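You operate a simulated robot arm through the tools that you are given. There is no shell and no other tool. Be economical: measure what you need, move in short steps, check, and stop when the job is done.

Carry out the task below with a simulated robot arm. There is one attempt and no reset: what you move stays moved.

## Task
Take the card from the wheeled table and put it on the middle rail table on the hall side. Take the bin on the wheeled table and put it away on the top of the topping bench. Switch the row stop lever on. Open the left cupboard drawer, take the box labelled "clips" from the top of the wall shelf over the bins and put it in the inside of the left cupboard drawer, then shut the drawer. Fetch the white bag from the lower shelf of the rack and set it on the far table. Turn the black dial by the yellow drawer to 1. Open the drawer of the wash table, take the black plug from the inside of the wash table drawer and leave it on the lower shelf of the open rack, then shut the drawer. Do these in any order. Set down upright: card, box. The row stop lever goes to its stop.

It is judged by the outcome, as a careful person would: the job done as asked, and still so three seconds after it is handed in. It fails if anything else is knocked over, pushed out of place, dropped, spilled or broken.

## Robot
A 6-joint arm with a fingered hand on a trunk, on a base that drives. Base frame: it is fixed to the floor where the robot stands at the start and does not move with it; the origin is under the middle of the robot, x ahead of it, y to its left, z up. Units: mm, degrees, N and s.
With the tool pointing down near the work surface it reaches from about 100 to 420 mm from the robot's upright axis, wherever it stands. Its first joint turns from -166.0 to 166.0 degrees. Places, roughly: bag [-4750, 3250, 500]; bin (12x12x11 cm) [1000, 500, 800]; black dial by the yellow drawer [1600, 3000, 800]; black plug (7x7x7 cm) [9400, -2800, 700]; box [-1750, 3250, 1250]; card [500, 0, 750]; drawer of the wash table [9300, -2800, 800]; far table [-1600, 500, 800]; inside of the left cupboard drawer [-3500, 3300, 700]; left cupboard drawer [-3500, 3200, 800]; lower shelf of the open rack [7200, -7100, 500]; middle rail table on the hall side [2800, -2300, 700]; row stop lever [-700, -400, 800]; top of the topping bench [9500, -1700, 900]. Payload 2.3 kg.
The tool frame sits at the grasp point between the pads (the TCP): z along the fingers, y along the line on which they close. The tips reach 22 mm beyond it. Largest opening 112 mm; the body of the gripper starts 60 mm behind the TCP. The gripper is a hand of 3 fingers: y runs from the thumb to the fingers, the wrist lies at [0, 0, -218] in the tool frame.
Orientation is told as [roll, pitch, yaw] about the base's x, y, z axes, in that order, counted from this pose: with the fingers straight down and closing along the base's y, the tool's x points along the base's -x, its y along +y and its z along -z.

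## Interface
- The arm moves only by the tool play_rows. Its argument "rows" is a list of rows, each a list of 6 numbers: the shift along the base's x, y, z in units of 25 mm (1.0 is 25 mm), then the turn, a rotation vector about the base's x, y, z in units of 6 degrees (1.0 is 6 degrees). In form: [[dx, dy, dz, ax, ay, az], ...]. A call has 1 to 12 rows; each row shifts and turns the commanded pose from where the row before left it. A call with a number of a shift or a turn outside -1 to 1 is refused whole. A row lasts 0.2 s, in which the tool goes at most 50 mm and 8.6 degrees; a call with a longer step from one row to the next is refused whole. Where a pose cannot be reached the arm comes as near as it can. A force on the tool above 40 N (or 10 N above the force at the start of the call, whichever is more), or a blocked arm, ends the call early, and 0.2 s more pass. In this call time passes only in rows, and 0.2 s behind the last. The reply holds the time, the measured pose of the TCP, the force on the tool along the base axes, the opening and the grip force, in the units named above and with some noise, with the torque about the TCP (base axes, N m) and any sound that the robot's microphone picked up, and new pictures: "pictures" is both (left out), scene, wrist or none.
- Cameras (640 x 400 px; columns grow to the right, rows downward): "scene" is now at [-48.9, 93.9, 1492.1]; the picture's right is [-0.99, -0.16, -0.00], its down [-0.15, 0.92, -0.36] and it looks along [0.06, -0.36, -0.93] (base axes); focal length 281 px, centre (320, 200). "wrist" rides on the gripper at [66, 3, -80] in the tool frame; the picture's right is [-0.05, 1.00, 0.00], its down [-0.77, -0.04, -0.64] and it looks along [-0.64, -0.03, 0.77] (tool axes); focal length 275 px, centre (320, 200).
- lift_body(by): slides the trunk up (or, below 0, down) by that many mm; the arm and the scene camera ride with it, the base frame stays. It gives what a move gives, with no picture.
- base_move(legs): drives the robot by 1 to 6 legs, each [ahead, left, turn to the left] in mm, mm and degrees, along the robot's own axes; the way and the turn of a leg run together, so that a leg with both is an arc; at most 1500 mm and 180 degrees a leg. The arm and the cameras ride along, it lands a little off, and it stops where it bumps. It gives what a move gives, and a new picture of the scene camera.
- set_fingers(finger1, finger2, thumb_bend): sets how far each is bent, from 0 (flat) to 100 (curled in); at 30 the hand is open as for a grip, at 70 the pads meet at the TCP. One left out holds its place. A second passes; each finger stops where it meets its share of the squeeze, and holds until it gets a number again. It is the only way to open and close the hand. It gives what a move gives, with no picture; readings hold the bend of each and the force on the fingers (four entries, about 0 where the hand has none), thumb and palm.
- aim_head(pan, tilt): turns the head with the scene camera to pan (to the left, within 155 degrees either way) and tilt (down, from -29 to 69), counted from straight ahead of the robot. It gives what a move gives, and a new picture of the scene camera.
- probe_pixels(camera, pixels): for up to 12 pixels [column, row] of the newest picture of that camera ("zoom" is the newest enlarged one), the place [x, y, z] in the base frame of the surface seen there, good to about 2 mm, but the place of the scene camera against the robot may be out by one fixed shift of up to 12 mm in any direction. It takes no simulated time.
- zoom(camera, box): a new picture of the part [left, top, right, bottom] of that camera's present view, enlarged. It takes no simulated time.
- sign_off(): hands the job in; it is judged then, once.

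Work in short steps. Measure before you move; look again where a grasp or a placing could have gone wrong, and mend it. You have 322 turns and 360 pictures in all, those below and enlarged ones among them. Open the gripper and draw the arm clear of the work before you hand the job in, unless the task says otherwise.

The tools are called after ">>>" by a JSON object that holds its "name" and its "arguments". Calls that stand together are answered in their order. play_rows: Moves the arm, as the interface text tells. Its arguments: {"type":"object","properties":{"rows":{"type":"array","items":{"type":"array","items":{"type":"number"}}},"pictures":{"type":"string","enum":["both","scene","wrist","none"]}},"required":["rows"]} The other tools are called the same way: lift_body (by) slides the trunk up or down; set_fingers (finger1, finger2, thumb_bend) moves the fingers one by one; base_move (legs) drives the base; aim_head (pan, tilt) turns the head that bears the scene camera; probe_pixels (camera, pixels) gives the place of the surface under pixels of a picture; zoom (camera, box) takes an enlarged picture of a part of a camera's view; sign_off () hands the job in.

At the start:

```text
time: 0.0
tool_pos: [-241.5, -138.3, 1144.4]
orientation: [-0.5, 1.0, 1.2]
force: [-0.6, -0.2, -0.1]
wrist_torque: [-0.01, -0.03, 0.01]
grip_width: 112.1
grasp_force: 0.0
shape: jaw
bend: [30.0, 30.0, 30.0]
finger forces: [0.0, 0.0, 0.1, 0.0, 0.1, 0.1]
trunk travel left (down, up): [-450.0, 140.0]
robot x, y, heading: [-2.1, -2.8, 0.1]
head pan, tilt: [-81.0, 68.8]
```

scene: 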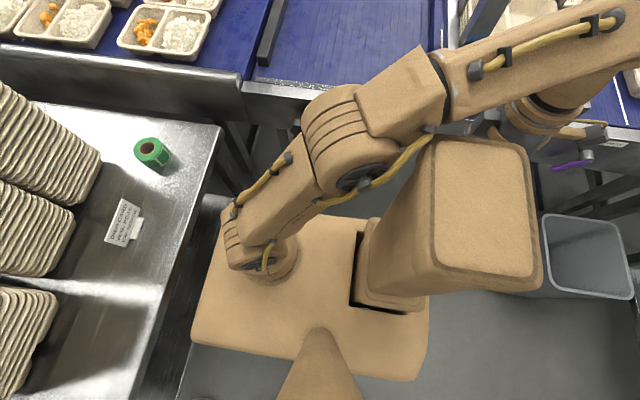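
wrist: 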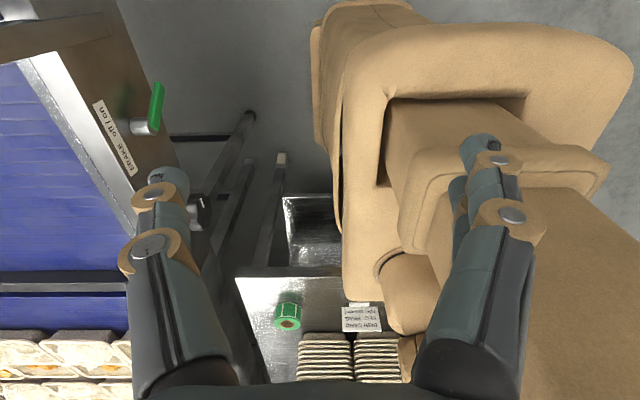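

The scene picture shows the wheeled table with a card at (122,222) and the arm over the base. I look around first.

>>> {"name": "aim_head", "arguments": {"pan": 0, "tilt": 45}}

>>> {"name": "aim_head", "arguments": {"pan": 0, "tilt": 10}}

>>> {"name": "aim_head", "arguments": {"pan": 80, "tilt": 20}}

>>> {"name": "aim_head", "arguments": {"pan": 150, "tilt": 20}}

>>> {"name": "aim_head", "arguments": {"pan": -150, "tilt": 25}}

>>> {"name": "aim_head", "arguments": {"pan": -75, "tilt": 20}}

```text
time: 1.5
tool_pos: [-240.8, -139.3, 1145.8]
orientation: [-0.6, 1.2, 1.6]
force: [0.0, -0.4, -0.4]
wrist_torque: [-0.02, 0.03, -0.04]
grip_width: 111.9
grasp_force: 0.1
shape: jaw
bend: [30.0, 30.0, 30.0]
finger forces: [0.1, 0.0, 0.1, 0.0, 0.0, 0.1]
trunk travel left (down, up): [-450.0, 140.0]
robot x, y, heading: [4.3, 1.6, -0.1]
head pan, tilt: [0.0, 45.0]
```

scene: 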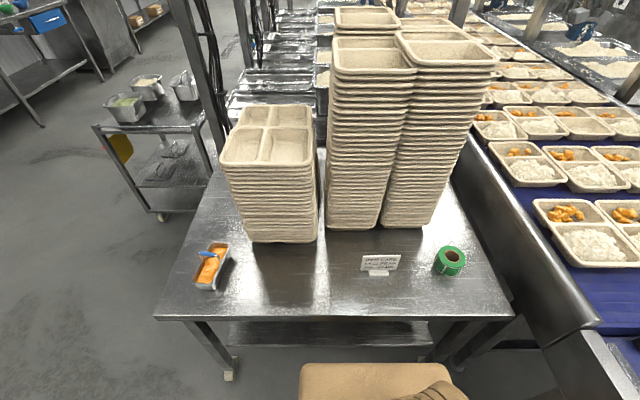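

```text
time: 2.5
tool_pos: [-240.8, -138.3, 1145.0]
orientation: [-0.5, 1.1, 1.7]
force: [0.0, -1.0, 0.1]
wrist_torque: [0.04, 0.02, 0.01]
grip_width: 111.9
grasp_force: 0.1
shape: jaw
bend: [30.0, 30.0, 30.0]
finger forces: [0.0, 0.0, 0.0, 0.1, 0.1, 0.1]
trunk travel left (down, up): [-450.0, 140.0]
robot x, y, heading: [1.0, 3.5, 0.0]
head pan, tilt: [0.0, 10.0]
```

scene: 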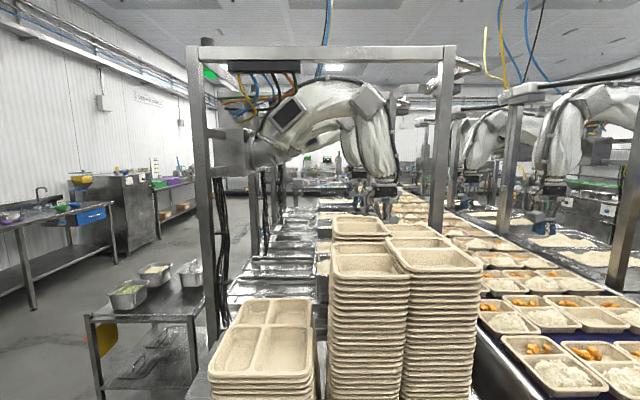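

```text
time: 4.1
tool_pos: [-240.8, -138.7, 1144.3]
orientation: [-0.4, 1.2, 1.7]
force: [-0.2, 0.1, 0.0]
wrist_torque: [0.01, -0.01, 0.02]
grip_width: 111.8
grasp_force: 0.1
shape: jaw
bend: [30.0, 30.0, 30.0]
finger forces: [0.0, 0.1, 0.0, 0.1, 0.0, 0.0]
trunk travel left (down, up): [-450.0, 140.0]
robot x, y, heading: [1.0, 4.2, -0.1]
head pan, tilt: [80.0, 20.0]
```

scene: 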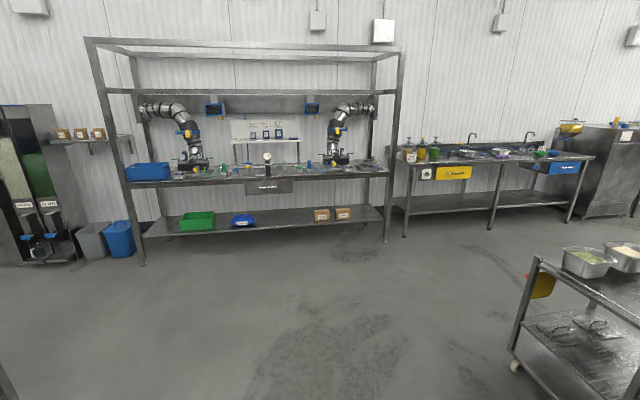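

```text
time: 5.5
tool_pos: [-241.1, -139.7, 1144.2]
orientation: [-0.4, 1.1, 1.7]
force: [0.2, -0.2, 0.0]
wrist_torque: [0.0, 0.02, 0.02]
grip_width: 111.9
grasp_force: 0.1
shape: jaw
bend: [30.0, 30.0, 30.0]
finger forces: [0.1, 0.1, 0.1, 0.0, 0.0, 0.0]
trunk travel left (down, up): [-450.0, 140.0]
robot x, y, heading: [0.1, -0.6, 0.0]
head pan, tilt: [150.0, 20.0]
```

scene: 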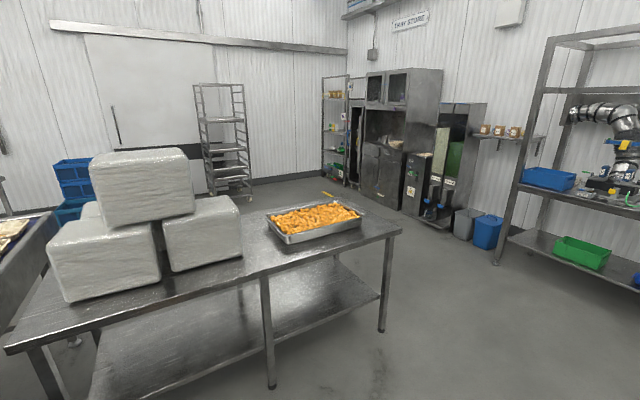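

```text
time: 9.6
tool_pos: [-241.0, -141.6, 1144.9]
orientation: [-0.5, 1.0, 1.8]
force: [0.9, 0.4, 0.6]
wrist_torque: [-0.01, 0.0, -0.04]
grip_width: 111.8
grasp_force: 0.1
shape: jaw
bend: [30.0, 30.0, 30.0]
finger forces: [0.0, 0.0, 0.0, 0.1, 0.0, 0.1]
trunk travel left (down, up): [-450.0, 140.0]
robot x, y, heading: [-1.3, -1.0, -0.0]
head pan, tilt: [-150.0, 25.0]
```

scene: 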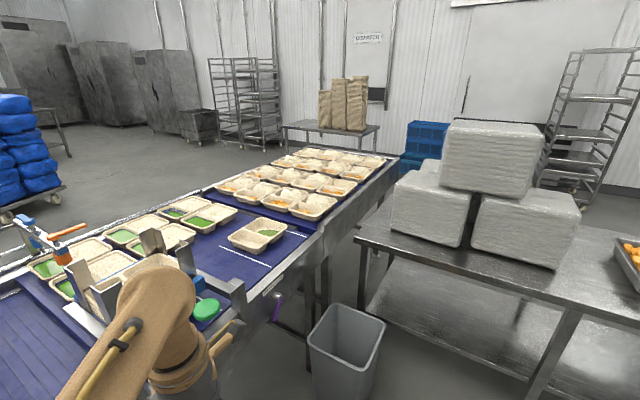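

```text
time: 11.1
tool_pos: [-240.9, -140.7, 1144.1]
orientation: [-0.6, 1.1, 1.7]
force: [-0.9, -0.4, -0.3]
wrist_torque: [-0.01, -0.01, -0.01]
grip_width: 111.7
grasp_force: 0.1
shape: jaw
bend: [30.0, 30.0, 30.0]
finger forces: [0.0, 0.0, 0.1, 0.0, 0.0, 0.0]
trunk travel left (down, up): [-450.0, 140.0]
robot x, y, heading: [-0.2, -0.9, -0.1]
head pan, tilt: [-75.0, 20.0]
```

scene: 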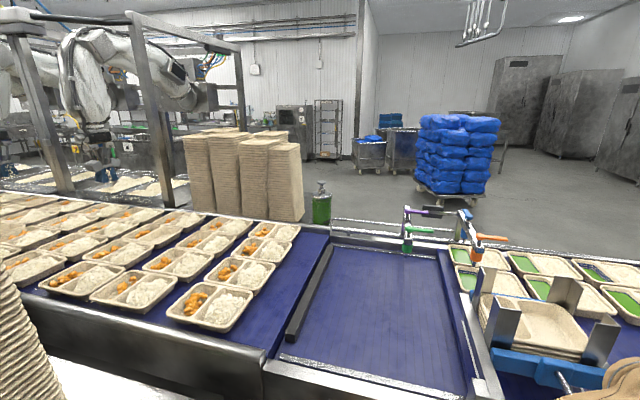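

Now I look more carefully at the wheeled table and probe.

>>> {"name": "aim_head", "arguments": {"pan": 15, "tilt": 40}}

>>> {"name": "zoom", "arguments": {"camera": "scene", "box": [150, 50, 500, 320]}}

```text
time: 12.7
tool_pos: [-240.1, -139.9, 1143.5]
orientation: [-0.5, 1.1, 1.7]
force: [-0.3, -0.5, -0.9]
wrist_torque: [0.0, -0.04, 0.01]
grip_width: 111.8
grasp_force: 0.1
shape: jaw
bend: [30.0, 30.0, 30.0]
finger forces: [0.0, 0.0, 0.0, 0.1, 0.0, 0.0]
trunk travel left (down, up): [-450.0, 140.0]
robot x, y, heading: [-1.7, 0.9, -0.1]
head pan, tilt: [15.0, 40.0]
```

scene: 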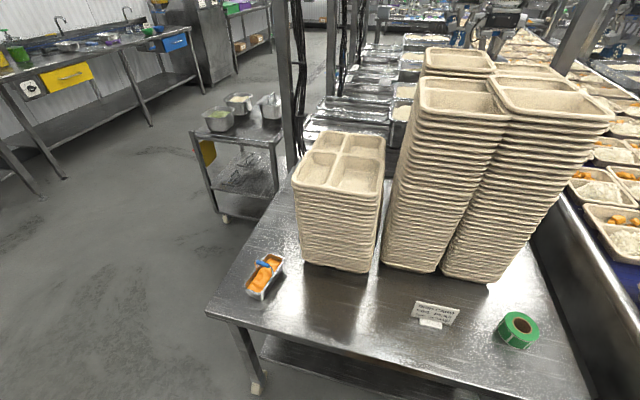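

```text
1.48 times, centred on (325, 185) of scene
```

zoom: 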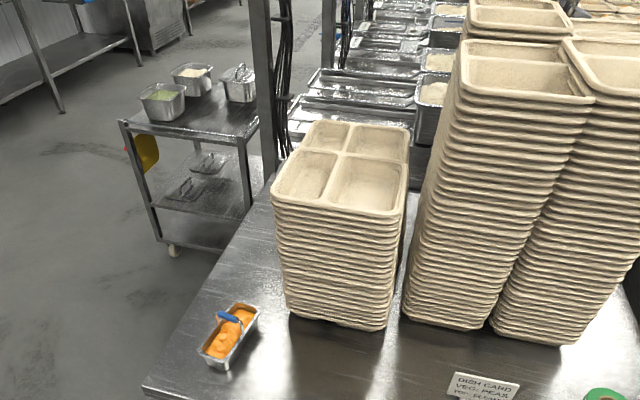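

>>> {"name": "probe_pixels", "arguments": {"camera": "scene", "pixels": [[250, 295], [281, 262], [264, 263], [247, 288], [436, 313], [429, 322], [300, 330], [220, 310], [230, 105], [217, 118], [240, 140], [518, 330]]}}

>>> {"name": "zoom", "arguments": {"camera": "scene", "box": [220, 230, 320, 310]}}

>>> {"name": "zoom", "arguments": {"camera": "scene", "box": [380, 270, 560, 370]}}

```text
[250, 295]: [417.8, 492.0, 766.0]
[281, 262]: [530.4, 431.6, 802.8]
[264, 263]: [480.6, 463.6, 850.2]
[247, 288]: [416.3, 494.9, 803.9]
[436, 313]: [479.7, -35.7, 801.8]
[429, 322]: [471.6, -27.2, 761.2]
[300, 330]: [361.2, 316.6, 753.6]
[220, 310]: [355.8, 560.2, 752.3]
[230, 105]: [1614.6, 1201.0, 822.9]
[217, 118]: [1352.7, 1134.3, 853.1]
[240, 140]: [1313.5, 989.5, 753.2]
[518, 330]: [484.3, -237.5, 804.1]
```

```text
5.00 times, centred on (270, 270) of scene
```

zoom: 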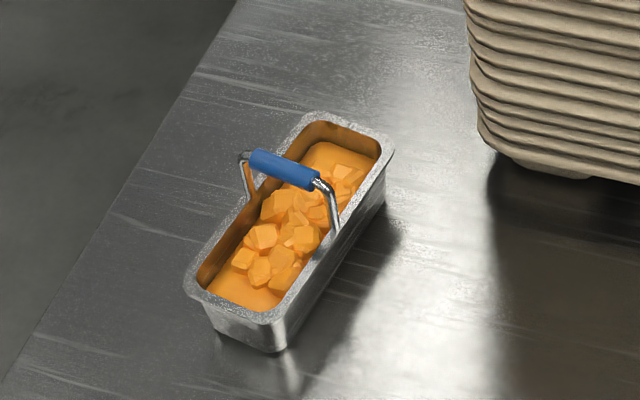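

```text
3.56 times, centred on (470, 320) of scene
```

zoom: 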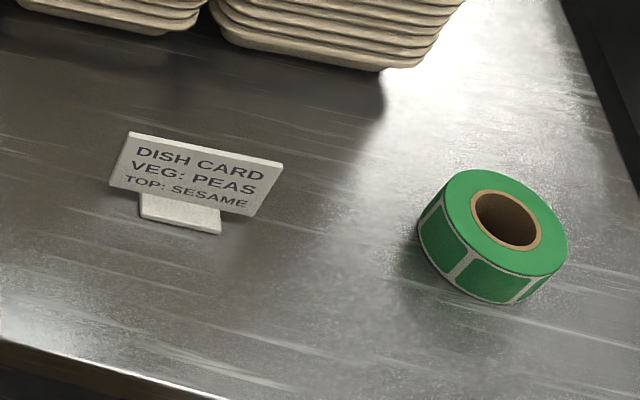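

The carrot pan with a blue handle at (470,465) is likely the bin, but something could hide behind the stacks. I raise the trunk and look over them.

>>> {"name": "lift_body", "arguments": {"by": 140}}

>>> {"name": "aim_head", "arguments": {"pan": 20, "tilt": 30}}

>>> {"name": "zoom", "arguments": {"camera": "scene", "box": [160, 100, 400, 250]}}

```text
time: 14.4
tool_pos: [-241.8, -137.4, 1283.6]
orientation: [-0.5, 1.1, 1.2]
force: [0.0, 0.7, 0.1]
wrist_torque: [0.02, 0.0, -0.01]
grip_width: 111.6
grasp_force: 0.1
shape: jaw
bend: [30.0, 30.0, 30.0]
finger forces: [0.0, 0.0, 0.0, 0.1, 0.0, 0.0]
trunk travel left (down, up): [-590.0, 0.0]
robot x, y, heading: [-1.2, -1.2, -0.2]
head pan, tilt: [15.0, 40.0]
```

```text
time: 15.1
tool_pos: [-242.0, -136.3, 1284.2]
orientation: [-0.5, 1.1, 1.2]
force: [0.1, 0.6, -0.6]
wrist_torque: [0.03, 0.0, 0.02]
grip_width: 112.1
grasp_force: 0.1
shape: jaw
bend: [30.0, 30.0, 30.0]
finger forces: [0.0, 0.0, 0.1, 0.1, 0.1, 0.0]
trunk travel left (down, up): [-590.0, 0.0]
robot x, y, heading: [2.4, 2.6, 0.2]
head pan, tilt: [20.0, 30.0]
```

scene: 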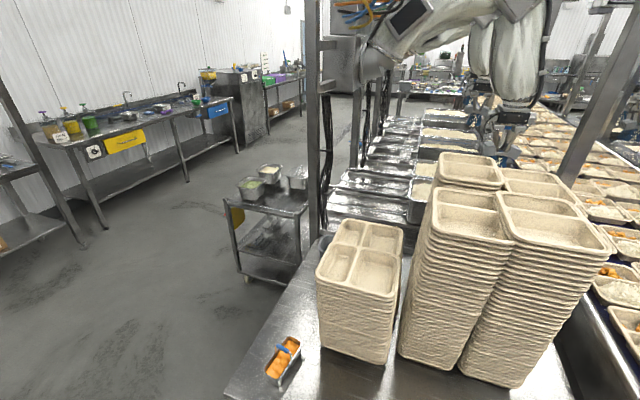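

```text
2.67 times, centred on (280, 175) of scene
```

zoom: 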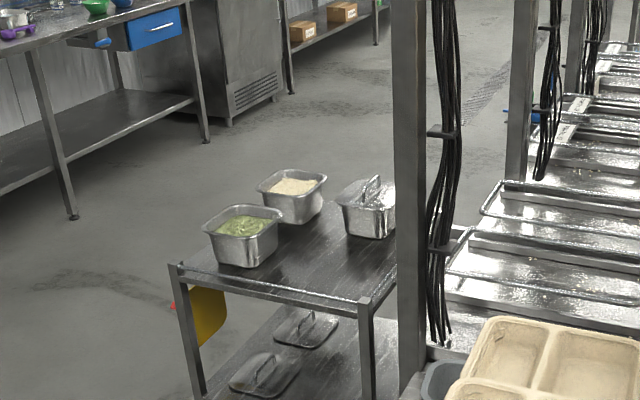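

At scene pixel (325,242) something grey peeks out behind the stack. I zoom and probe it.

>>> {"name": "zoom", "arguments": {"camera": "scene", "box": [300, 220, 364, 260]}}

>>> {"name": "probe_pixels", "arguments": {"camera": "scene", "pixels": [[325, 240], [322, 242], [322, 248], [328, 237], [318, 258], [320, 310], [345, 225], [345, 240], [247, 188], [265, 180], [297, 178]]}}

```text
10.00 times, centred on (332, 240) of scene
```

zoom: 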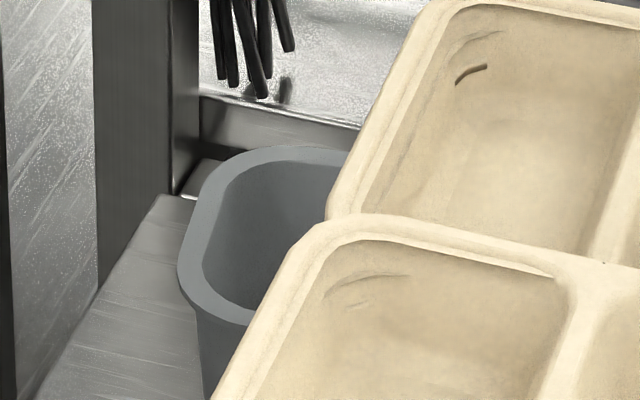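

```text
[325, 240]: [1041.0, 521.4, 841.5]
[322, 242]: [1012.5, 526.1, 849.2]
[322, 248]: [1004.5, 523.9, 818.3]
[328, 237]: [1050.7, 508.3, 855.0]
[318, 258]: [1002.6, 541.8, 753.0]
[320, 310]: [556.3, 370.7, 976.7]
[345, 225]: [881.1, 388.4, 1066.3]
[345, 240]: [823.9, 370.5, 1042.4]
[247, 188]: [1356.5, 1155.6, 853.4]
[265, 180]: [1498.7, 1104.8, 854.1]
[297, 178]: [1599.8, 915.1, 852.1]
```

The grey bin at about (1050,470) is the one meant. Now I lower the view on the lever side, looking back right.

>>> {"name": "aim_head", "arguments": {"pan": -148, "tilt": 55}}

>>> {"name": "zoom", "arguments": {"camera": "scene", "box": [160, 0, 480, 200]}}

>>> {"name": "zoom", "arguments": {"camera": "wrist", "box": [0, 0, 320, 200]}}

```text
time: 17.6
tool_pos: [-241.6, -137.8, 1284.3]
orientation: [-0.5, 1.1, 1.3]
force: [0.7, 0.5, 0.1]
wrist_torque: [0.02, -0.02, 0.01]
grip_width: 112.0
grasp_force: 0.1
shape: jaw
bend: [30.0, 30.0, 30.0]
finger forces: [0.1, 0.1, 0.1, 0.0, 0.0, 0.1]
trunk travel left (down, up): [-590.0, 0.0]
robot x, y, heading: [0.6, -1.2, -0.2]
head pan, tilt: [-148.0, 55.0]
```

scene: 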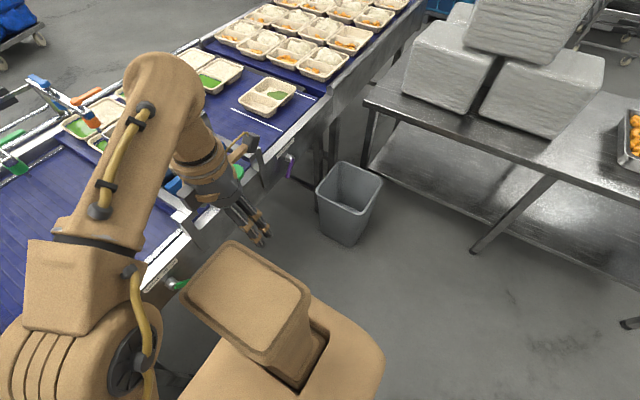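

```text
2.00 times, centred on (320, 100) of scene
```

zoom: 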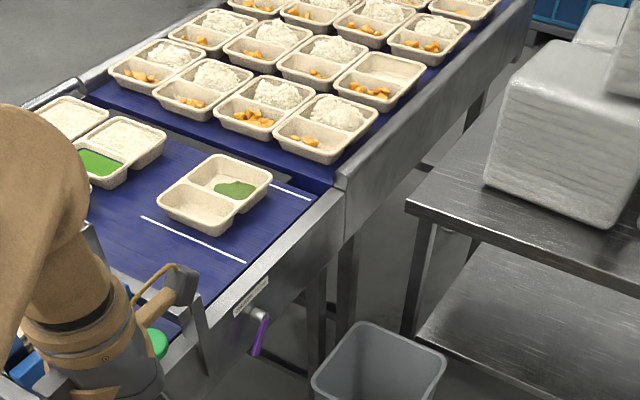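

```text
2.00 times, centred on (160, 100) of wrist
```

zoom: 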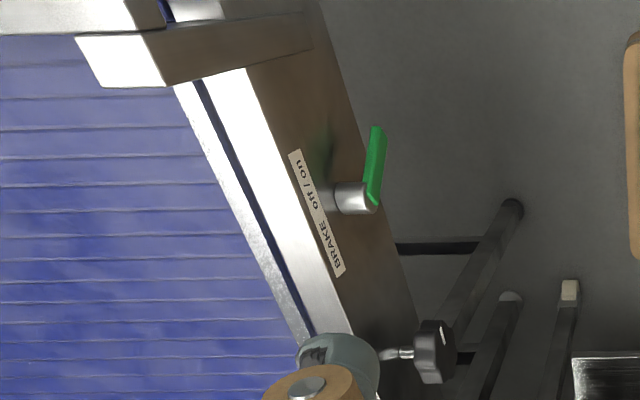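

The purple lever at scene (288,160) has a label; I read it and probe.

>>> {"name": "zoom", "arguments": {"camera": "scene", "box": [264, 130, 312, 190]}}

>>> {"name": "probe_pixels", "arguments": {"camera": "zoom", "pixels": [[320, 200], [300, 240], [330, 150], [250, 190]]}}

>>> {"name": "aim_head", "arguments": {"pan": -130, "tilt": 69}}

```text
6.67 times, centred on (288, 160) of scene
```

zoom: 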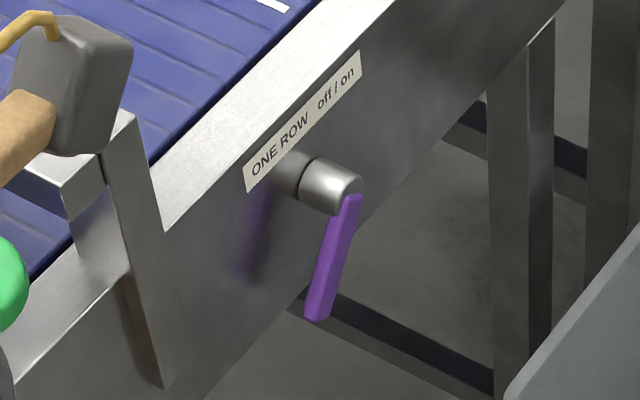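

```text
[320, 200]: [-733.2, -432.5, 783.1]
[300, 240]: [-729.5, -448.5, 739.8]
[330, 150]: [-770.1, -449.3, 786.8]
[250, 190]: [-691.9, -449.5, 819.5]
```

```text
time: 18.4
tool_pos: [-241.9, -136.9, 1285.0]
orientation: [-0.5, 1.1, 1.2]
force: [0.1, 0.0, -0.4]
wrist_torque: [-0.01, 0.04, 0.0]
grip_width: 112.1
grasp_force: 0.2
shape: jaw
bend: [30.0, 30.0, 30.0]
finger forces: [0.0, 0.0, 0.0, 0.1, 0.0, 0.0]
trunk travel left (down, up): [-590.0, 0.0]
robot x, y, heading: [1.6, 3.0, -0.0]
head pan, tilt: [-130.0, 68.8]
```

scene: 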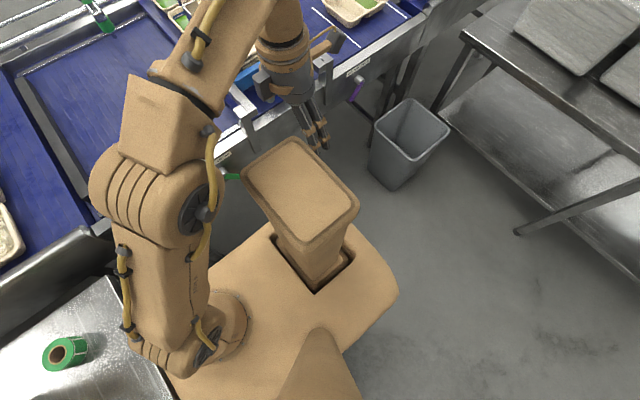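

I probe the robot's own parts and neighbouring levers to know the geometry.

>>> {"name": "probe_pixels", "arguments": {"camera": "scene", "pixels": [[220, 320], [300, 190], [395, 290], [235, 177], [355, 92], [318, 148], [405, 130], [300, 370], [175, 60], [330, 320], [180, 400]]}}

>>> {"name": "zoom", "arguments": {"camera": "scene", "box": [200, 60, 400, 200]}}

```text
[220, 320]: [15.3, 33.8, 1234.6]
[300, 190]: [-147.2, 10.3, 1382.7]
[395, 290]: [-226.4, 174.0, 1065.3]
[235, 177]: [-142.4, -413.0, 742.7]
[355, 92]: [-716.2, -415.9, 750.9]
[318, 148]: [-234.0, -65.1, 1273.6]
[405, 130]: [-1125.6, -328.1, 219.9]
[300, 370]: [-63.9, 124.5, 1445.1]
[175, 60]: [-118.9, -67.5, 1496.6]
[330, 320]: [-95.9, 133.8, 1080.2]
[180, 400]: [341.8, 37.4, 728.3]
```

```text
2.86 times, centred on (300, 130) of scene
```

zoom: 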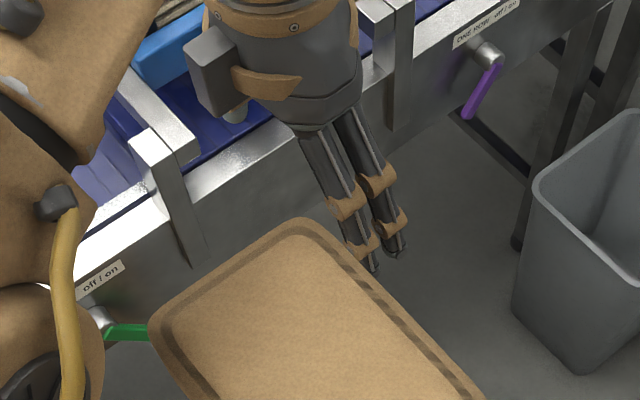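

Labels read "ONE ROW off/on" over the purple lever: that is the row stop lever at about (-735,-430,785). I drive back 640 mm to face it.

>>> {"name": "base_move", "arguments": {"legs": [[-640, 0, 0]]}}

>>> {"name": "aim_head", "arguments": {"pan": -110, "tilt": 65}}

```text
time: 22.1
tool_pos: [-895.4, -137.9, 1283.8]
orientation: [-0.5, 1.1, 1.2]
force: [-0.5, 1.0, 0.8]
wrist_torque: [0.02, 0.02, -0.02]
grip_width: 111.7
grasp_force: 0.1
shape: jaw
bend: [30.0, 30.0, 30.0]
finger forces: [0.0, 0.0, 0.0, 0.1, 0.0, 0.0]
trunk travel left (down, up): [-590.0, 0.0]
robot x, y, heading: [-655.6, -1.6, 0.0]
head pan, tilt: [-130.0, 68.8]
```

scene: 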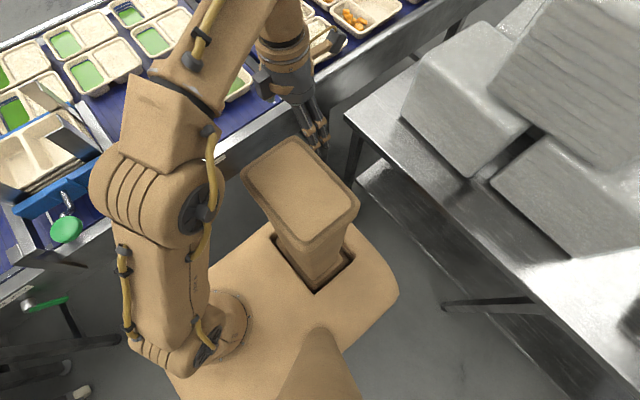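

```text
time: 22.9
tool_pos: [-893.9, -137.2, 1284.5]
orientation: [-0.5, 1.1, 1.3]
force: [-1.0, -1.2, 0.1]
wrist_torque: [0.02, -0.01, 0.02]
grip_width: 111.7
grasp_force: 0.0
shape: jaw
bend: [30.0, 30.0, 30.0]
finger forces: [0.1, 0.0, 0.1, 0.0, 0.1, 0.0]
trunk travel left (down, up): [-590.0, 0.0]
robot x, y, heading: [-651.8, 2.8, -0.1]
head pan, tilt: [-110.0, 65.0]
```

scene: 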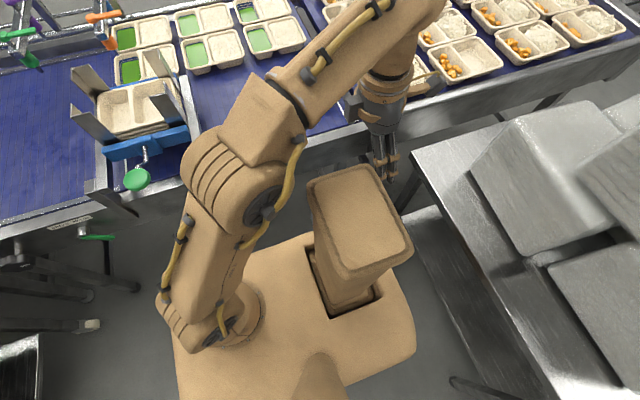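

The lever is hidden behind the arm. I turn the tool to close along x and tilt it toward the rail, moving over toward the lever.

>>> {"name": "play_rows", "arguments": {"rows": [[0.5, -0.4, 0, 0, 0, -1], [0.5, -0.4, 0, 0, 0, -1], [0.5, -0.4, 0, 0, 0, -1], [0.5, -0.4, 0, 0, 0, -1], [0.5, -0.4, 0, 0, 0, -1], [0.5, -0.4, 0, 0, 0, -1], [0.5, -0.4, 0, 0, 0, -1], [0.5, -0.4, 0, 0, 0, -1], [0.5, -0.4, 0, 0, 0, -1], [0.5, -0.4, 0, 0, 0, -1], [0.5, -0.4, 0, 0, 0, -1], [0.5, -0.4, 0, 0, 0, -1]], "pictures": "none"}}

>>> {"name": "play_rows", "arguments": {"rows": [[0, -0.4, -1, 0, 0, -1], [0, -0.4, -1, 0, 0, -1], [0, -0.4, -1, 0, 0, -1], [0, -0.2, -1, -1, 0, 0], [0, -0.2, -1, -1, 0, 0], [0, -0.2, -1, -1, 0, 0], [0, -0.2, -1, -1, 0, 0], [0, 0, -1, -1, 0, 0], [0, 0, -1, -1, 0, 0], [0, 0, -1, -1, 0, 0], [0, 0, -1, -0.5, 0, 0]]}}

```text
time: 25.5
tool_pos: [-753.8, -261.5, 1298.7]
orientation: [-0.4, 1.2, -70.8]
force: [0.3, 0.5, 0.5]
wrist_torque: [-0.03, -0.02, 0.0]
grip_width: 111.9
grasp_force: 0.1
shape: jaw
bend: [30.0, 30.0, 30.0]
finger forces: [0.1, 0.1, 0.0, 0.0, 0.0, 0.0]
out of reach, approached as far as the arm can: row 12
trunk travel left (down, up): [-590.0, 0.0]
robot x, y, heading: [-655.4, -0.3, -0.0]
head pan, tilt: [-110.0, 65.0]
```

```text
time: 27.9
tool_pos: [-820.1, -230.5, 1447.5]
orientation: [-1.3, -43.6, -88.3]
force: [0.3, 0.1, -0.4]
wrist_torque: [-0.01, 0.03, -0.01]
grip_width: 111.7
grasp_force: 0.2
shape: jaw
bend: [30.0, 30.0, 30.0]
finger forces: [0.0, 0.1, 0.1, 0.0, 0.0, 0.0]
out of reach, approached as far as the arm can: row 1, 2, 3, 4, 5, 6, 7, 8, 9, 10, 11
trunk travel left (down, up): [-590.0, 0.0]
robot x, y, heading: [-653.4, 0.1, -0.2]
head pan, tilt: [-110.0, 65.0]
```

scene: 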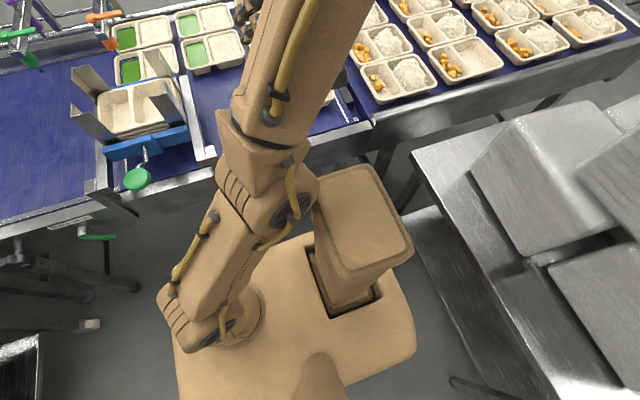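
wrist: 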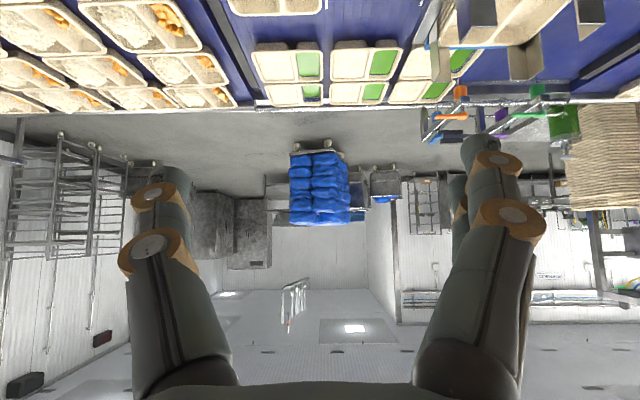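

The pose was not reachable at this trunk height. I lower the trunk and see the arm's place.

>>> {"name": "lift_body", "arguments": {"by": -350}}

>>> {"name": "play_rows", "arguments": {"rows": [[0, 0, -1, 0, 0, 0], [0, 0, -1, 0, 0, 0]]}}

```text
time: 31.3
tool_pos: [-794.7, -220.0, 1130.7]
orientation: [-11.9, -45.4, -80.9]
force: [0.1, 0.0, -0.1]
wrist_torque: [0.02, 0.0, 0.03]
grip_width: 111.8
grasp_force: 0.0
shape: jaw
bend: [30.0, 30.0, 30.0]
finger forces: [0.0, 0.0, 0.0, 0.0, 0.1, 0.0]
trunk travel left (down, up): [-240.0, 350.0]
robot x, y, heading: [-654.0, 0.0, -0.1]
head pan, tilt: [-110.0, 65.0]
```

```text
time: 31.8
tool_pos: [-791.3, -220.2, 1133.0]
orientation: [-14.5, -45.4, -77.3]
force: [0.2, -0.5, 0.3]
wrist_torque: [-0.02, 0.01, 0.0]
grip_width: 111.8
grasp_force: 0.0
shape: jaw
bend: [30.0, 30.0, 30.0]
finger forces: [0.0, 0.0, 0.0, 0.0, 0.0, 0.0]
out of reach, approached as far as the arm can: row 1, 2
trunk travel left (down, up): [-240.0, 350.0]
robot x, y, heading: [-654.3, 4.7, 0.1]
head pan, tilt: [-110.0, 65.0]
stopped in row 2: the arm was blocked; the commanded pose is now the measured one
```

scene: 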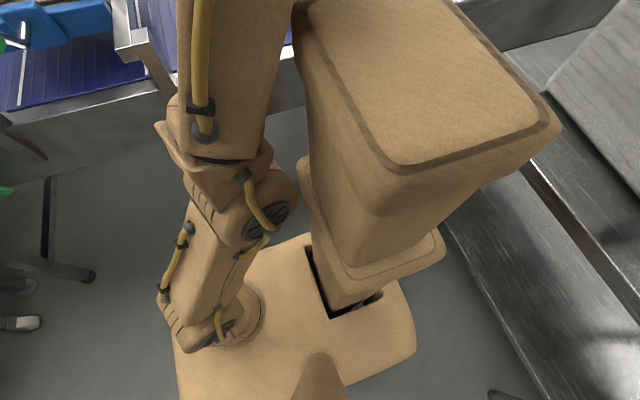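
wrist: 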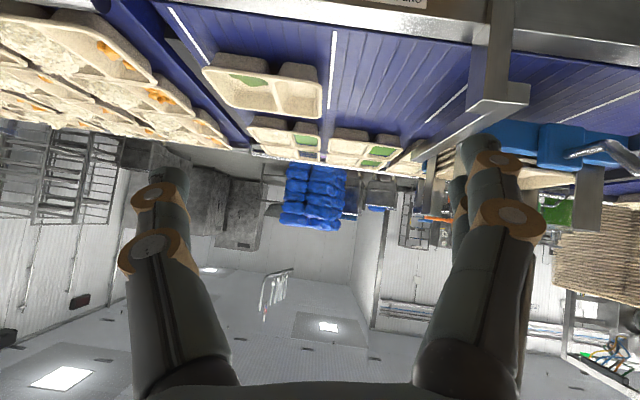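

The arm is blocked by the robot's own column behind it; working behind is bad. I swing the arm around the axis to the robot's front, then I will turn the base to face the rail.

>>> {"name": "play_rows", "arguments": {"rows": [[0.867, -0.486, 0, 0, 0, 0.917], [0.91, -0.4, 0, 0, 0, 0.917], [0.944, -0.311, 0, 0, 0, 0.917], [0.969, -0.219, 0, 0, 0, 0.917], [0.986, -0.125, 0, 0, 0, 0.917], [0.993, -0.03, 0, 0, 0, 0.917], [0.992, 0.065, 0, 0, 0, 0.917], [0.981, 0.16, 0, 0, 0, 0.917], [0.961, 0.253, 0, 0, 0, 0.917], [0.932, 0.344, 0, 0, 0, 0.917], [0.895, 0.432, 0, 0, 0, 0.917], [0.85, 0.516, 0, 0, 0, 0.917]], "pictures": "none"}}

>>> {"name": "play_rows", "arguments": {"rows": [[0.796, 0.595, 0, 0, 0, 0.917], [0.736, 0.668, 0, 0, 0, 0.917], [0.668, 0.736, 0, 0, 0, 0.917]]}}

```text
time: 34.4
tool_pos: [-508.6, -247.1, 1136.3]
orientation: [-13.9, -45.3, -11.7]
force: [0.6, 0.5, 0.8]
wrist_torque: [-0.01, 0.0, -0.02]
grip_width: 111.8
grasp_force: 0.0
shape: jaw
bend: [30.0, 30.0, 30.0]
finger forces: [0.1, 0.0, 0.1, 0.0, 0.1, 0.1]
out of reach, approached as far as the arm can: row 2, 4, 7
trunk travel left (down, up): [-240.0, 350.0]
robot x, y, heading: [-651.4, 0.5, -0.1]
head pan, tilt: [-110.0, 65.0]
```

```text
time: 35.2
tool_pos: [-453.6, -196.7, 1136.9]
orientation: [-14.1, -45.3, 4.7]
force: [0.4, -0.1, 0.5]
wrist_torque: [-0.01, 0.0, 0.01]
grip_width: 111.9
grasp_force: 0.1
shape: jaw
bend: [30.0, 30.0, 30.0]
finger forces: [0.0, 0.1, 0.0, 0.1, 0.0, 0.0]
trunk travel left (down, up): [-240.0, 350.0]
robot x, y, heading: [-653.6, 1.7, -0.2]
head pan, tilt: [-110.0, 65.0]
```

scene: 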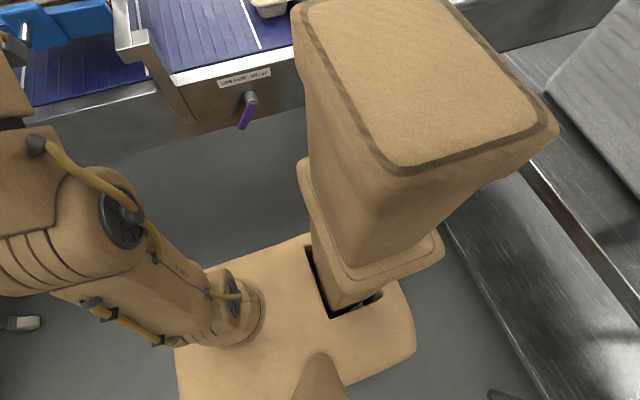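
wrist: 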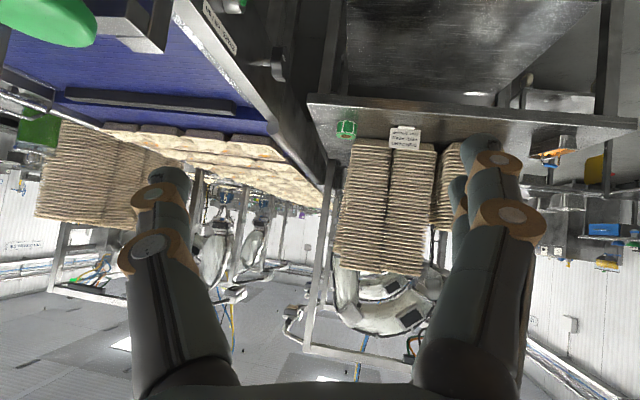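

The purple lever is now visible at (245,105). I zoom and probe.

>>> {"name": "zoom", "arguments": {"camera": "scene", "box": [205, 55, 285, 135]}}

>>> {"name": "probe_pixels", "arguments": {"camera": "scene", "pixels": [[251, 97], [247, 107], [240, 125], [237, 128], [244, 115], [230, 100], [290, 90]]}}

```text
5.00 times, centred on (245, 95) of scene
```

zoom: 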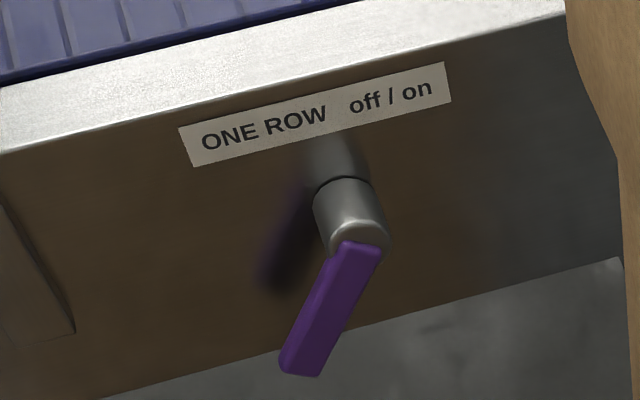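

```text
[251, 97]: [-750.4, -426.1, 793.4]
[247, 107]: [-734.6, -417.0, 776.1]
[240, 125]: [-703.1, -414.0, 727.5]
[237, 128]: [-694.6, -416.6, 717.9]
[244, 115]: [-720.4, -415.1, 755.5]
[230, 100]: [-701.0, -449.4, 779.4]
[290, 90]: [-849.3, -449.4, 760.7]
```

Pivot about (-742,-430,790), handle tip at (-697,-415,718), so it is at "off"; I must swing the tip toward -x. I turn the base to face the rail.

>>> {"name": "base_move", "arguments": {"legs": [[-60, 40, 0], [0, 0, -90]]}}

>>> {"name": "aim_head", "arguments": {"pan": -20, "tilt": 45}}

```text
time: 36.0
tool_pos: [-467.9, -186.7, 1137.5]
orientation: [-13.9, -45.2, 4.7]
force: [0.4, 0.2, 0.4]
wrist_torque: [-0.04, -0.01, 0.02]
grip_width: 112.0
grasp_force: 0.1
shape: jaw
bend: [30.0, 30.0, 30.0]
finger forces: [0.0, 0.0, 0.0, 0.0, 0.0, 0.0]
trunk travel left (down, up): [-240.0, 350.0]
robot x, y, heading: [-671.2, 8.1, 0.1]
head pan, tilt: [-110.0, 65.0]
stopped in leg 1: the robot was blocked; the commanded pose is now the measured one
```

scene: 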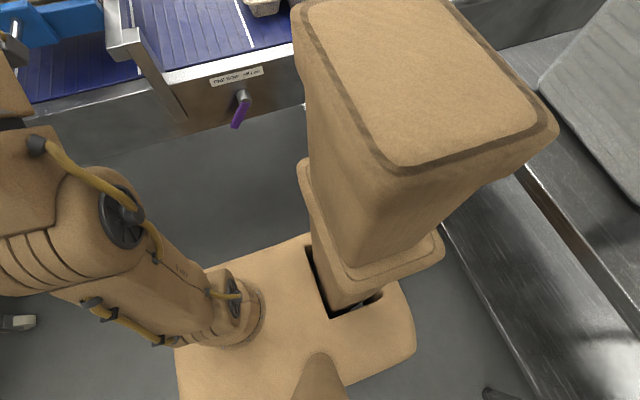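

```text
time: 37.7
tool_pos: [-468.8, -186.0, 1137.7]
orientation: [-13.9, -45.3, 4.7]
force: [0.4, 0.1, 0.1]
wrist_torque: [-0.03, 0.02, -0.01]
grip_width: 111.6
grasp_force: 0.0
shape: jaw
bend: [30.0, 30.0, 30.0]
finger forces: [0.1, 0.1, 0.0, 0.1, 0.0, 0.0]
trunk travel left (down, up): [-240.0, 350.0]
robot x, y, heading: [-667.0, 11.8, -0.0]
head pan, tilt: [-20.0, 45.0]
```

scene: 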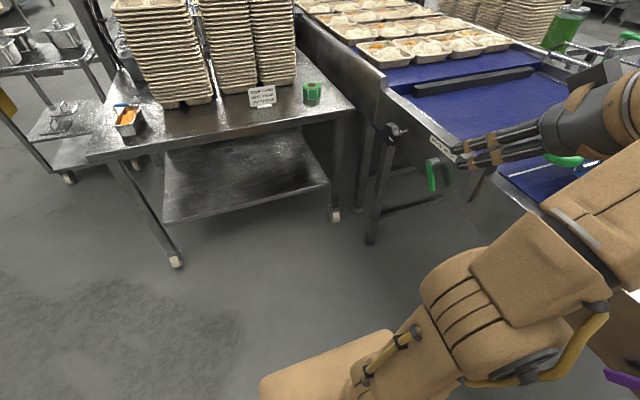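

Blocked by something behind (table or bin). I go forward, turn, and strafe back toward the lever.

>>> {"name": "base_move", "arguments": {"legs": [[250, 40, 0], [0, 0, -90]]}}

>>> {"name": "aim_head", "arguments": {"pan": -40, "tilt": 50}}

```text
time: 43.3
tool_pos: [-608.2, -151.7, 1137.5]
orientation: [-14.0, -45.4, -84.1]
force: [0.3, 0.1, -0.5]
wrist_torque: [0.03, 0.04, 0.0]
grip_width: 111.9
grasp_force: 0.0
shape: jaw
bend: [30.0, 30.0, 30.0]
finger forces: [0.0, 0.0, 0.0, 0.0, 0.1, 0.1]
trunk travel left (down, up): [-240.0, 350.0]
robot x, y, heading: [-417.4, 52.5, -88.8]
head pan, tilt: [-20.0, 45.0]
```

scene: 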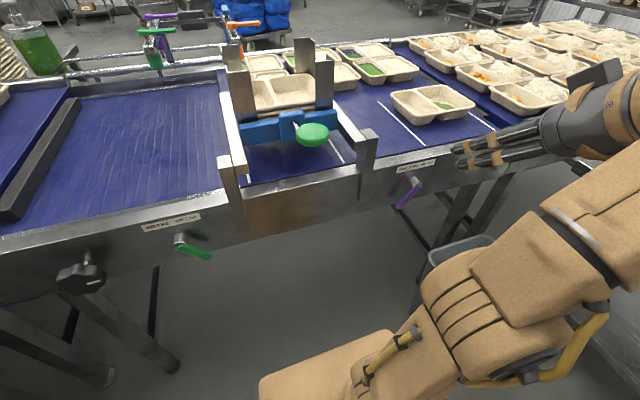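

```text
time: 44.2
tool_pos: [-608.2, -152.5, 1137.6]
orientation: [-13.9, -45.2, -84.1]
force: [0.6, -0.2, 0.3]
wrist_torque: [-0.02, -0.03, -0.01]
grip_width: 111.9
grasp_force: 0.1
shape: jaw
bend: [30.0, 30.0, 30.0]
finger forces: [0.0, 0.0, 0.1, 0.0, 0.0, 0.1]
trunk travel left (down, up): [-240.0, 350.0]
robot x, y, heading: [-418.2, 52.2, -89.0]
head pan, tilt: [-40.0, 50.0]
```

scene: 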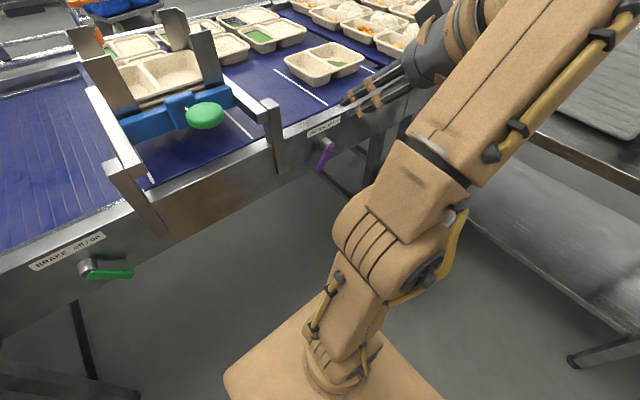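

Good: lever at (322,155), tool in front. I strafe right 160 mm and straighten the tool orientation.

>>> {"name": "base_move", "arguments": {"legs": [[0, -170, 0]]}}

>>> {"name": "play_rows", "arguments": {"rows": [[0, 0, -1, 0, -0.82, 0.32], [0, 0, -1, 0, -0.82, 0.32], [0, 0, -1, 0, 0, 0], [0, 0, -1, 0, 0, 0]]}}

```text
time: 45.6
tool_pos: [-775.4, -155.7, 1137.1]
orientation: [-13.9, -45.4, -84.1]
force: [-1.0, 0.2, -0.2]
wrist_torque: [-0.01, 0.0, 0.02]
grip_width: 111.8
grasp_force: 0.0
shape: jaw
bend: [30.0, 30.0, 30.0]
finger forces: [0.1, 0.0, 0.0, 0.0, 0.0, 0.0]
trunk travel left (down, up): [-240.0, 350.0]
robot x, y, heading: [-582.7, 48.2, -89.0]
head pan, tilt: [-40.0, 50.0]
```

scene: 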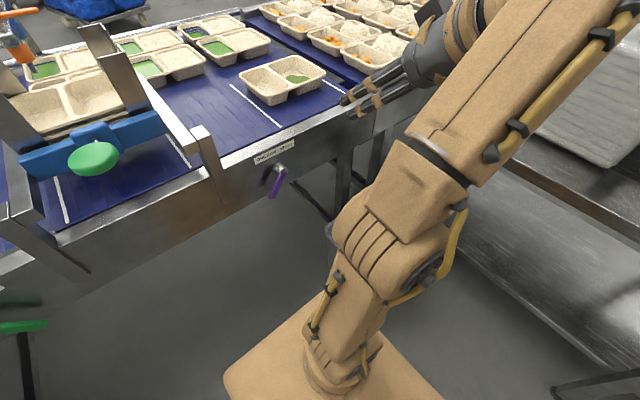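

```text
time: 46.6
tool_pos: [-775.4, -155.7, 1037.0]
orientation: [0.1, -45.8, -90.2]
force: [-0.6, -0.1, 0.4]
wrist_torque: [0.01, 0.01, -0.02]
grip_width: 112.1
grasp_force: 0.1
shape: jaw
bend: [30.0, 30.0, 30.0]
finger forces: [0.0, 0.0, 0.0, 0.0, 0.1, 0.0]
trunk travel left (down, up): [-240.0, 350.0]
robot x, y, heading: [-580.5, 47.1, -88.8]
head pan, tilt: [-40.0, 50.0]
```

scene: 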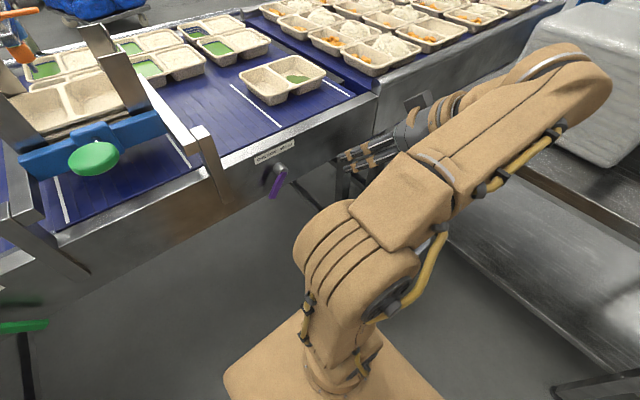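
wrist: 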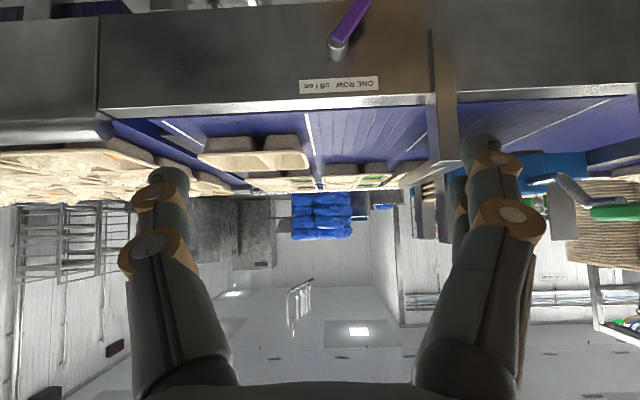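

Orientation is right. I re-probe the handle from both cameras.

>>> {"name": "probe_pixels", "arguments": {"camera": "wrist", "pixels": [[366, 2], [350, 18], [337, 48]]}}

>>> {"name": "probe_pixels", "arguments": {"camera": "scene", "pixels": [[282, 172], [277, 184], [271, 196], [350, 152], [355, 167]]}}

```text
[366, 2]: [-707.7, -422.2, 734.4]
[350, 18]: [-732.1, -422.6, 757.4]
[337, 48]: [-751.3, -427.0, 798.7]
```

```text
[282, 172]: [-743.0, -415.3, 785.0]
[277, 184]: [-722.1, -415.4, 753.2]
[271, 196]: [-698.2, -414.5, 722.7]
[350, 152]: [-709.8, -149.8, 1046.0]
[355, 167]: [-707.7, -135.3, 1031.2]
```

I approach along the tool axis, straddling the handle between thumb and fingers.

>>> {"name": "play_rows", "arguments": {"rows": [[0.25, -0.82, -0.935, 0, 0, 0], [0.25, -0.82, -0.935, 0, 0, 0], [0.25, -0.82, -0.935, 0, 0, 0], [0.25, -0.82, -0.935, 0, 0, 0], [0.25, -0.82, -0.935, 0, 0, 0], [0.25, -0.82, -0.935, 0, 0, 0], [0.25, -0.82, -0.935, 0, 0, 0], [0.25, -0.82, -0.935, 0, 0, 0]], "pictures": "none"}}

>>> {"name": "play_rows", "arguments": {"rows": [[0, -0.8, -0.8, 0, 0, 0], [0, -0.8, -0.8, 0, 0, 0], [0, -0.8, -0.8, 0, 0, 0], [0, -0.8, -0.8, 0, 0, 0], [0, -0.6, -0.8, 0, 0, 0]]}}

```text
time: 48.4
tool_pos: [-724.4, -319.7, 849.5]
orientation: [0.1, -45.7, -90.2]
force: [0.1, 0.0, 0.5]
wrist_torque: [-0.02, 0.02, 0.02]
grip_width: 112.0
grasp_force: 0.0
shape: jaw
bend: [30.0, 30.0, 30.0]
finger forces: [0.0, 0.1, 0.1, 0.0, 0.0, 0.0]
trunk travel left (down, up): [-240.0, 350.0]
robot x, y, heading: [-581.5, 46.9, -88.9]
head pan, tilt: [-40.0, 50.0]
```

```text
time: 49.6
tool_pos: [-726.3, -413.2, 749.0]
orientation: [0.1, -45.8, -90.2]
force: [0.2, 0.2, 0.3]
wrist_torque: [-0.02, -0.01, -0.02]
grip_width: 111.9
grasp_force: 0.0
shape: jaw
bend: [30.0, 30.0, 30.0]
finger forces: [0.0, 0.0, 0.0, 0.0, 0.0, 0.0]
trunk travel left (down, up): [-240.0, 350.0]
robot x, y, heading: [-582.8, 47.9, -88.6]
head pan, tilt: [-40.0, 50.0]
```

scene: 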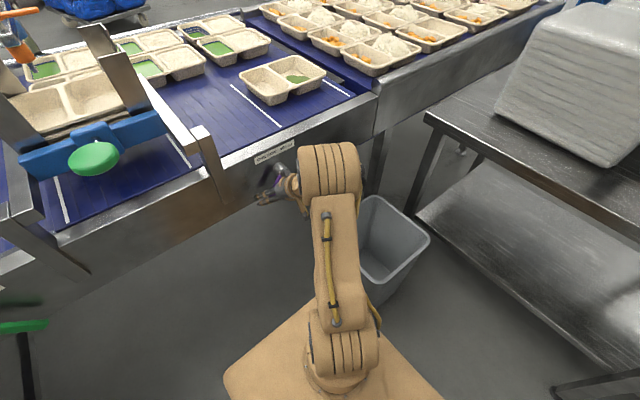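
wrist: 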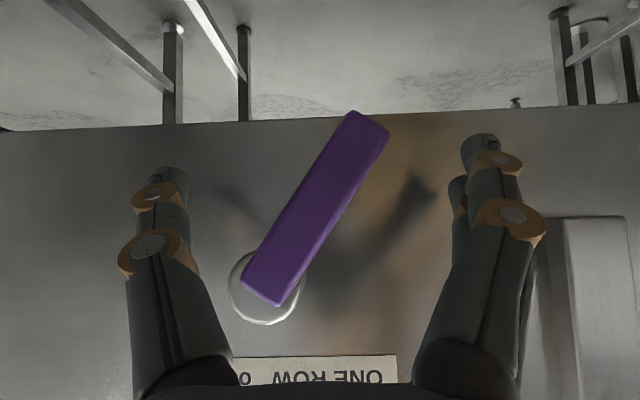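

The handle lies between thumb and fingers. I go 8 mm deeper and drag toward -x.

>>> {"name": "play_rows", "arguments": {"rows": [[0, -0.35, 0, 0, 0, 0], [-0.7, 0, 0, 0, 0, 0], [-0.7, 0, 0, 0, 0, 0], [-0.6, 0, 0, 0, 0, 0], [-0.5, 0, 0, 0, 0, 0], [-0.5, 0, 0, 0, 0, 0], [-0.5, 0, 0, 0, 0, 0]], "pictures": "wrist"}}

```text
time: 51.2
tool_pos: [-811.7, -423.3, 748.4]
orientation: [0.0, -45.6, -89.8]
force: [16.7, 10.8, -20.7]
wrist_torque: [-0.18, 1.59, 0.65]
grip_width: 112.0
grasp_force: 0.2
shape: jaw
bend: [30.0, 23.0, 30.0]
finger forces: [0.1, 24.3, 0.1, 0.1, 0.0, 0.0]
trunk travel left (down, up): [-240.0, 350.0]
robot x, y, heading: [-581.4, 45.7, -88.9]
head pan, tilt: [-40.0, 50.0]
```

wrist: 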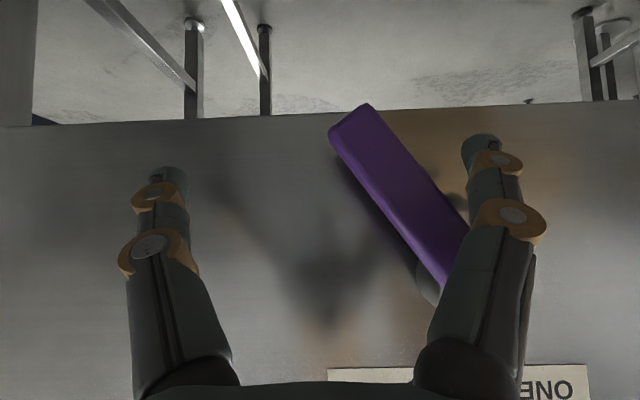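

The lever swung to the mirrored angle with force growing; I push a bit further to ensure the stop.

>>> {"name": "play_rows", "arguments": {"rows": [[-0.4, 0, 0, 0, 0, 0], [-0.2, 0, 0, 0, 0, 0]], "pictures": "wrist"}}

```text
time: 51.8
tool_pos: [-826.1, -421.4, 751.7]
orientation: [-0.1, -45.9, -90.1]
force: [21.2, 16.9, -17.7]
wrist_torque: [-0.27, 1.62, 1.24]
grip_width: 111.9
grasp_force: 0.1
shape: jaw
bend: [28.0, 12.0, 30.0]
finger forces: [2.0, 27.3, 0.0, 0.0, 0.1, 0.0]
trunk travel left (down, up): [-240.0, 350.0]
robot x, y, heading: [-581.0, 47.5, -88.4]
head pan, tilt: [-40.0, 50.0]
```

wrist: 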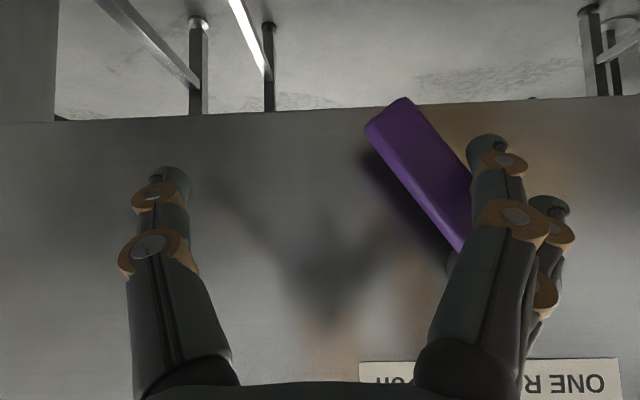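

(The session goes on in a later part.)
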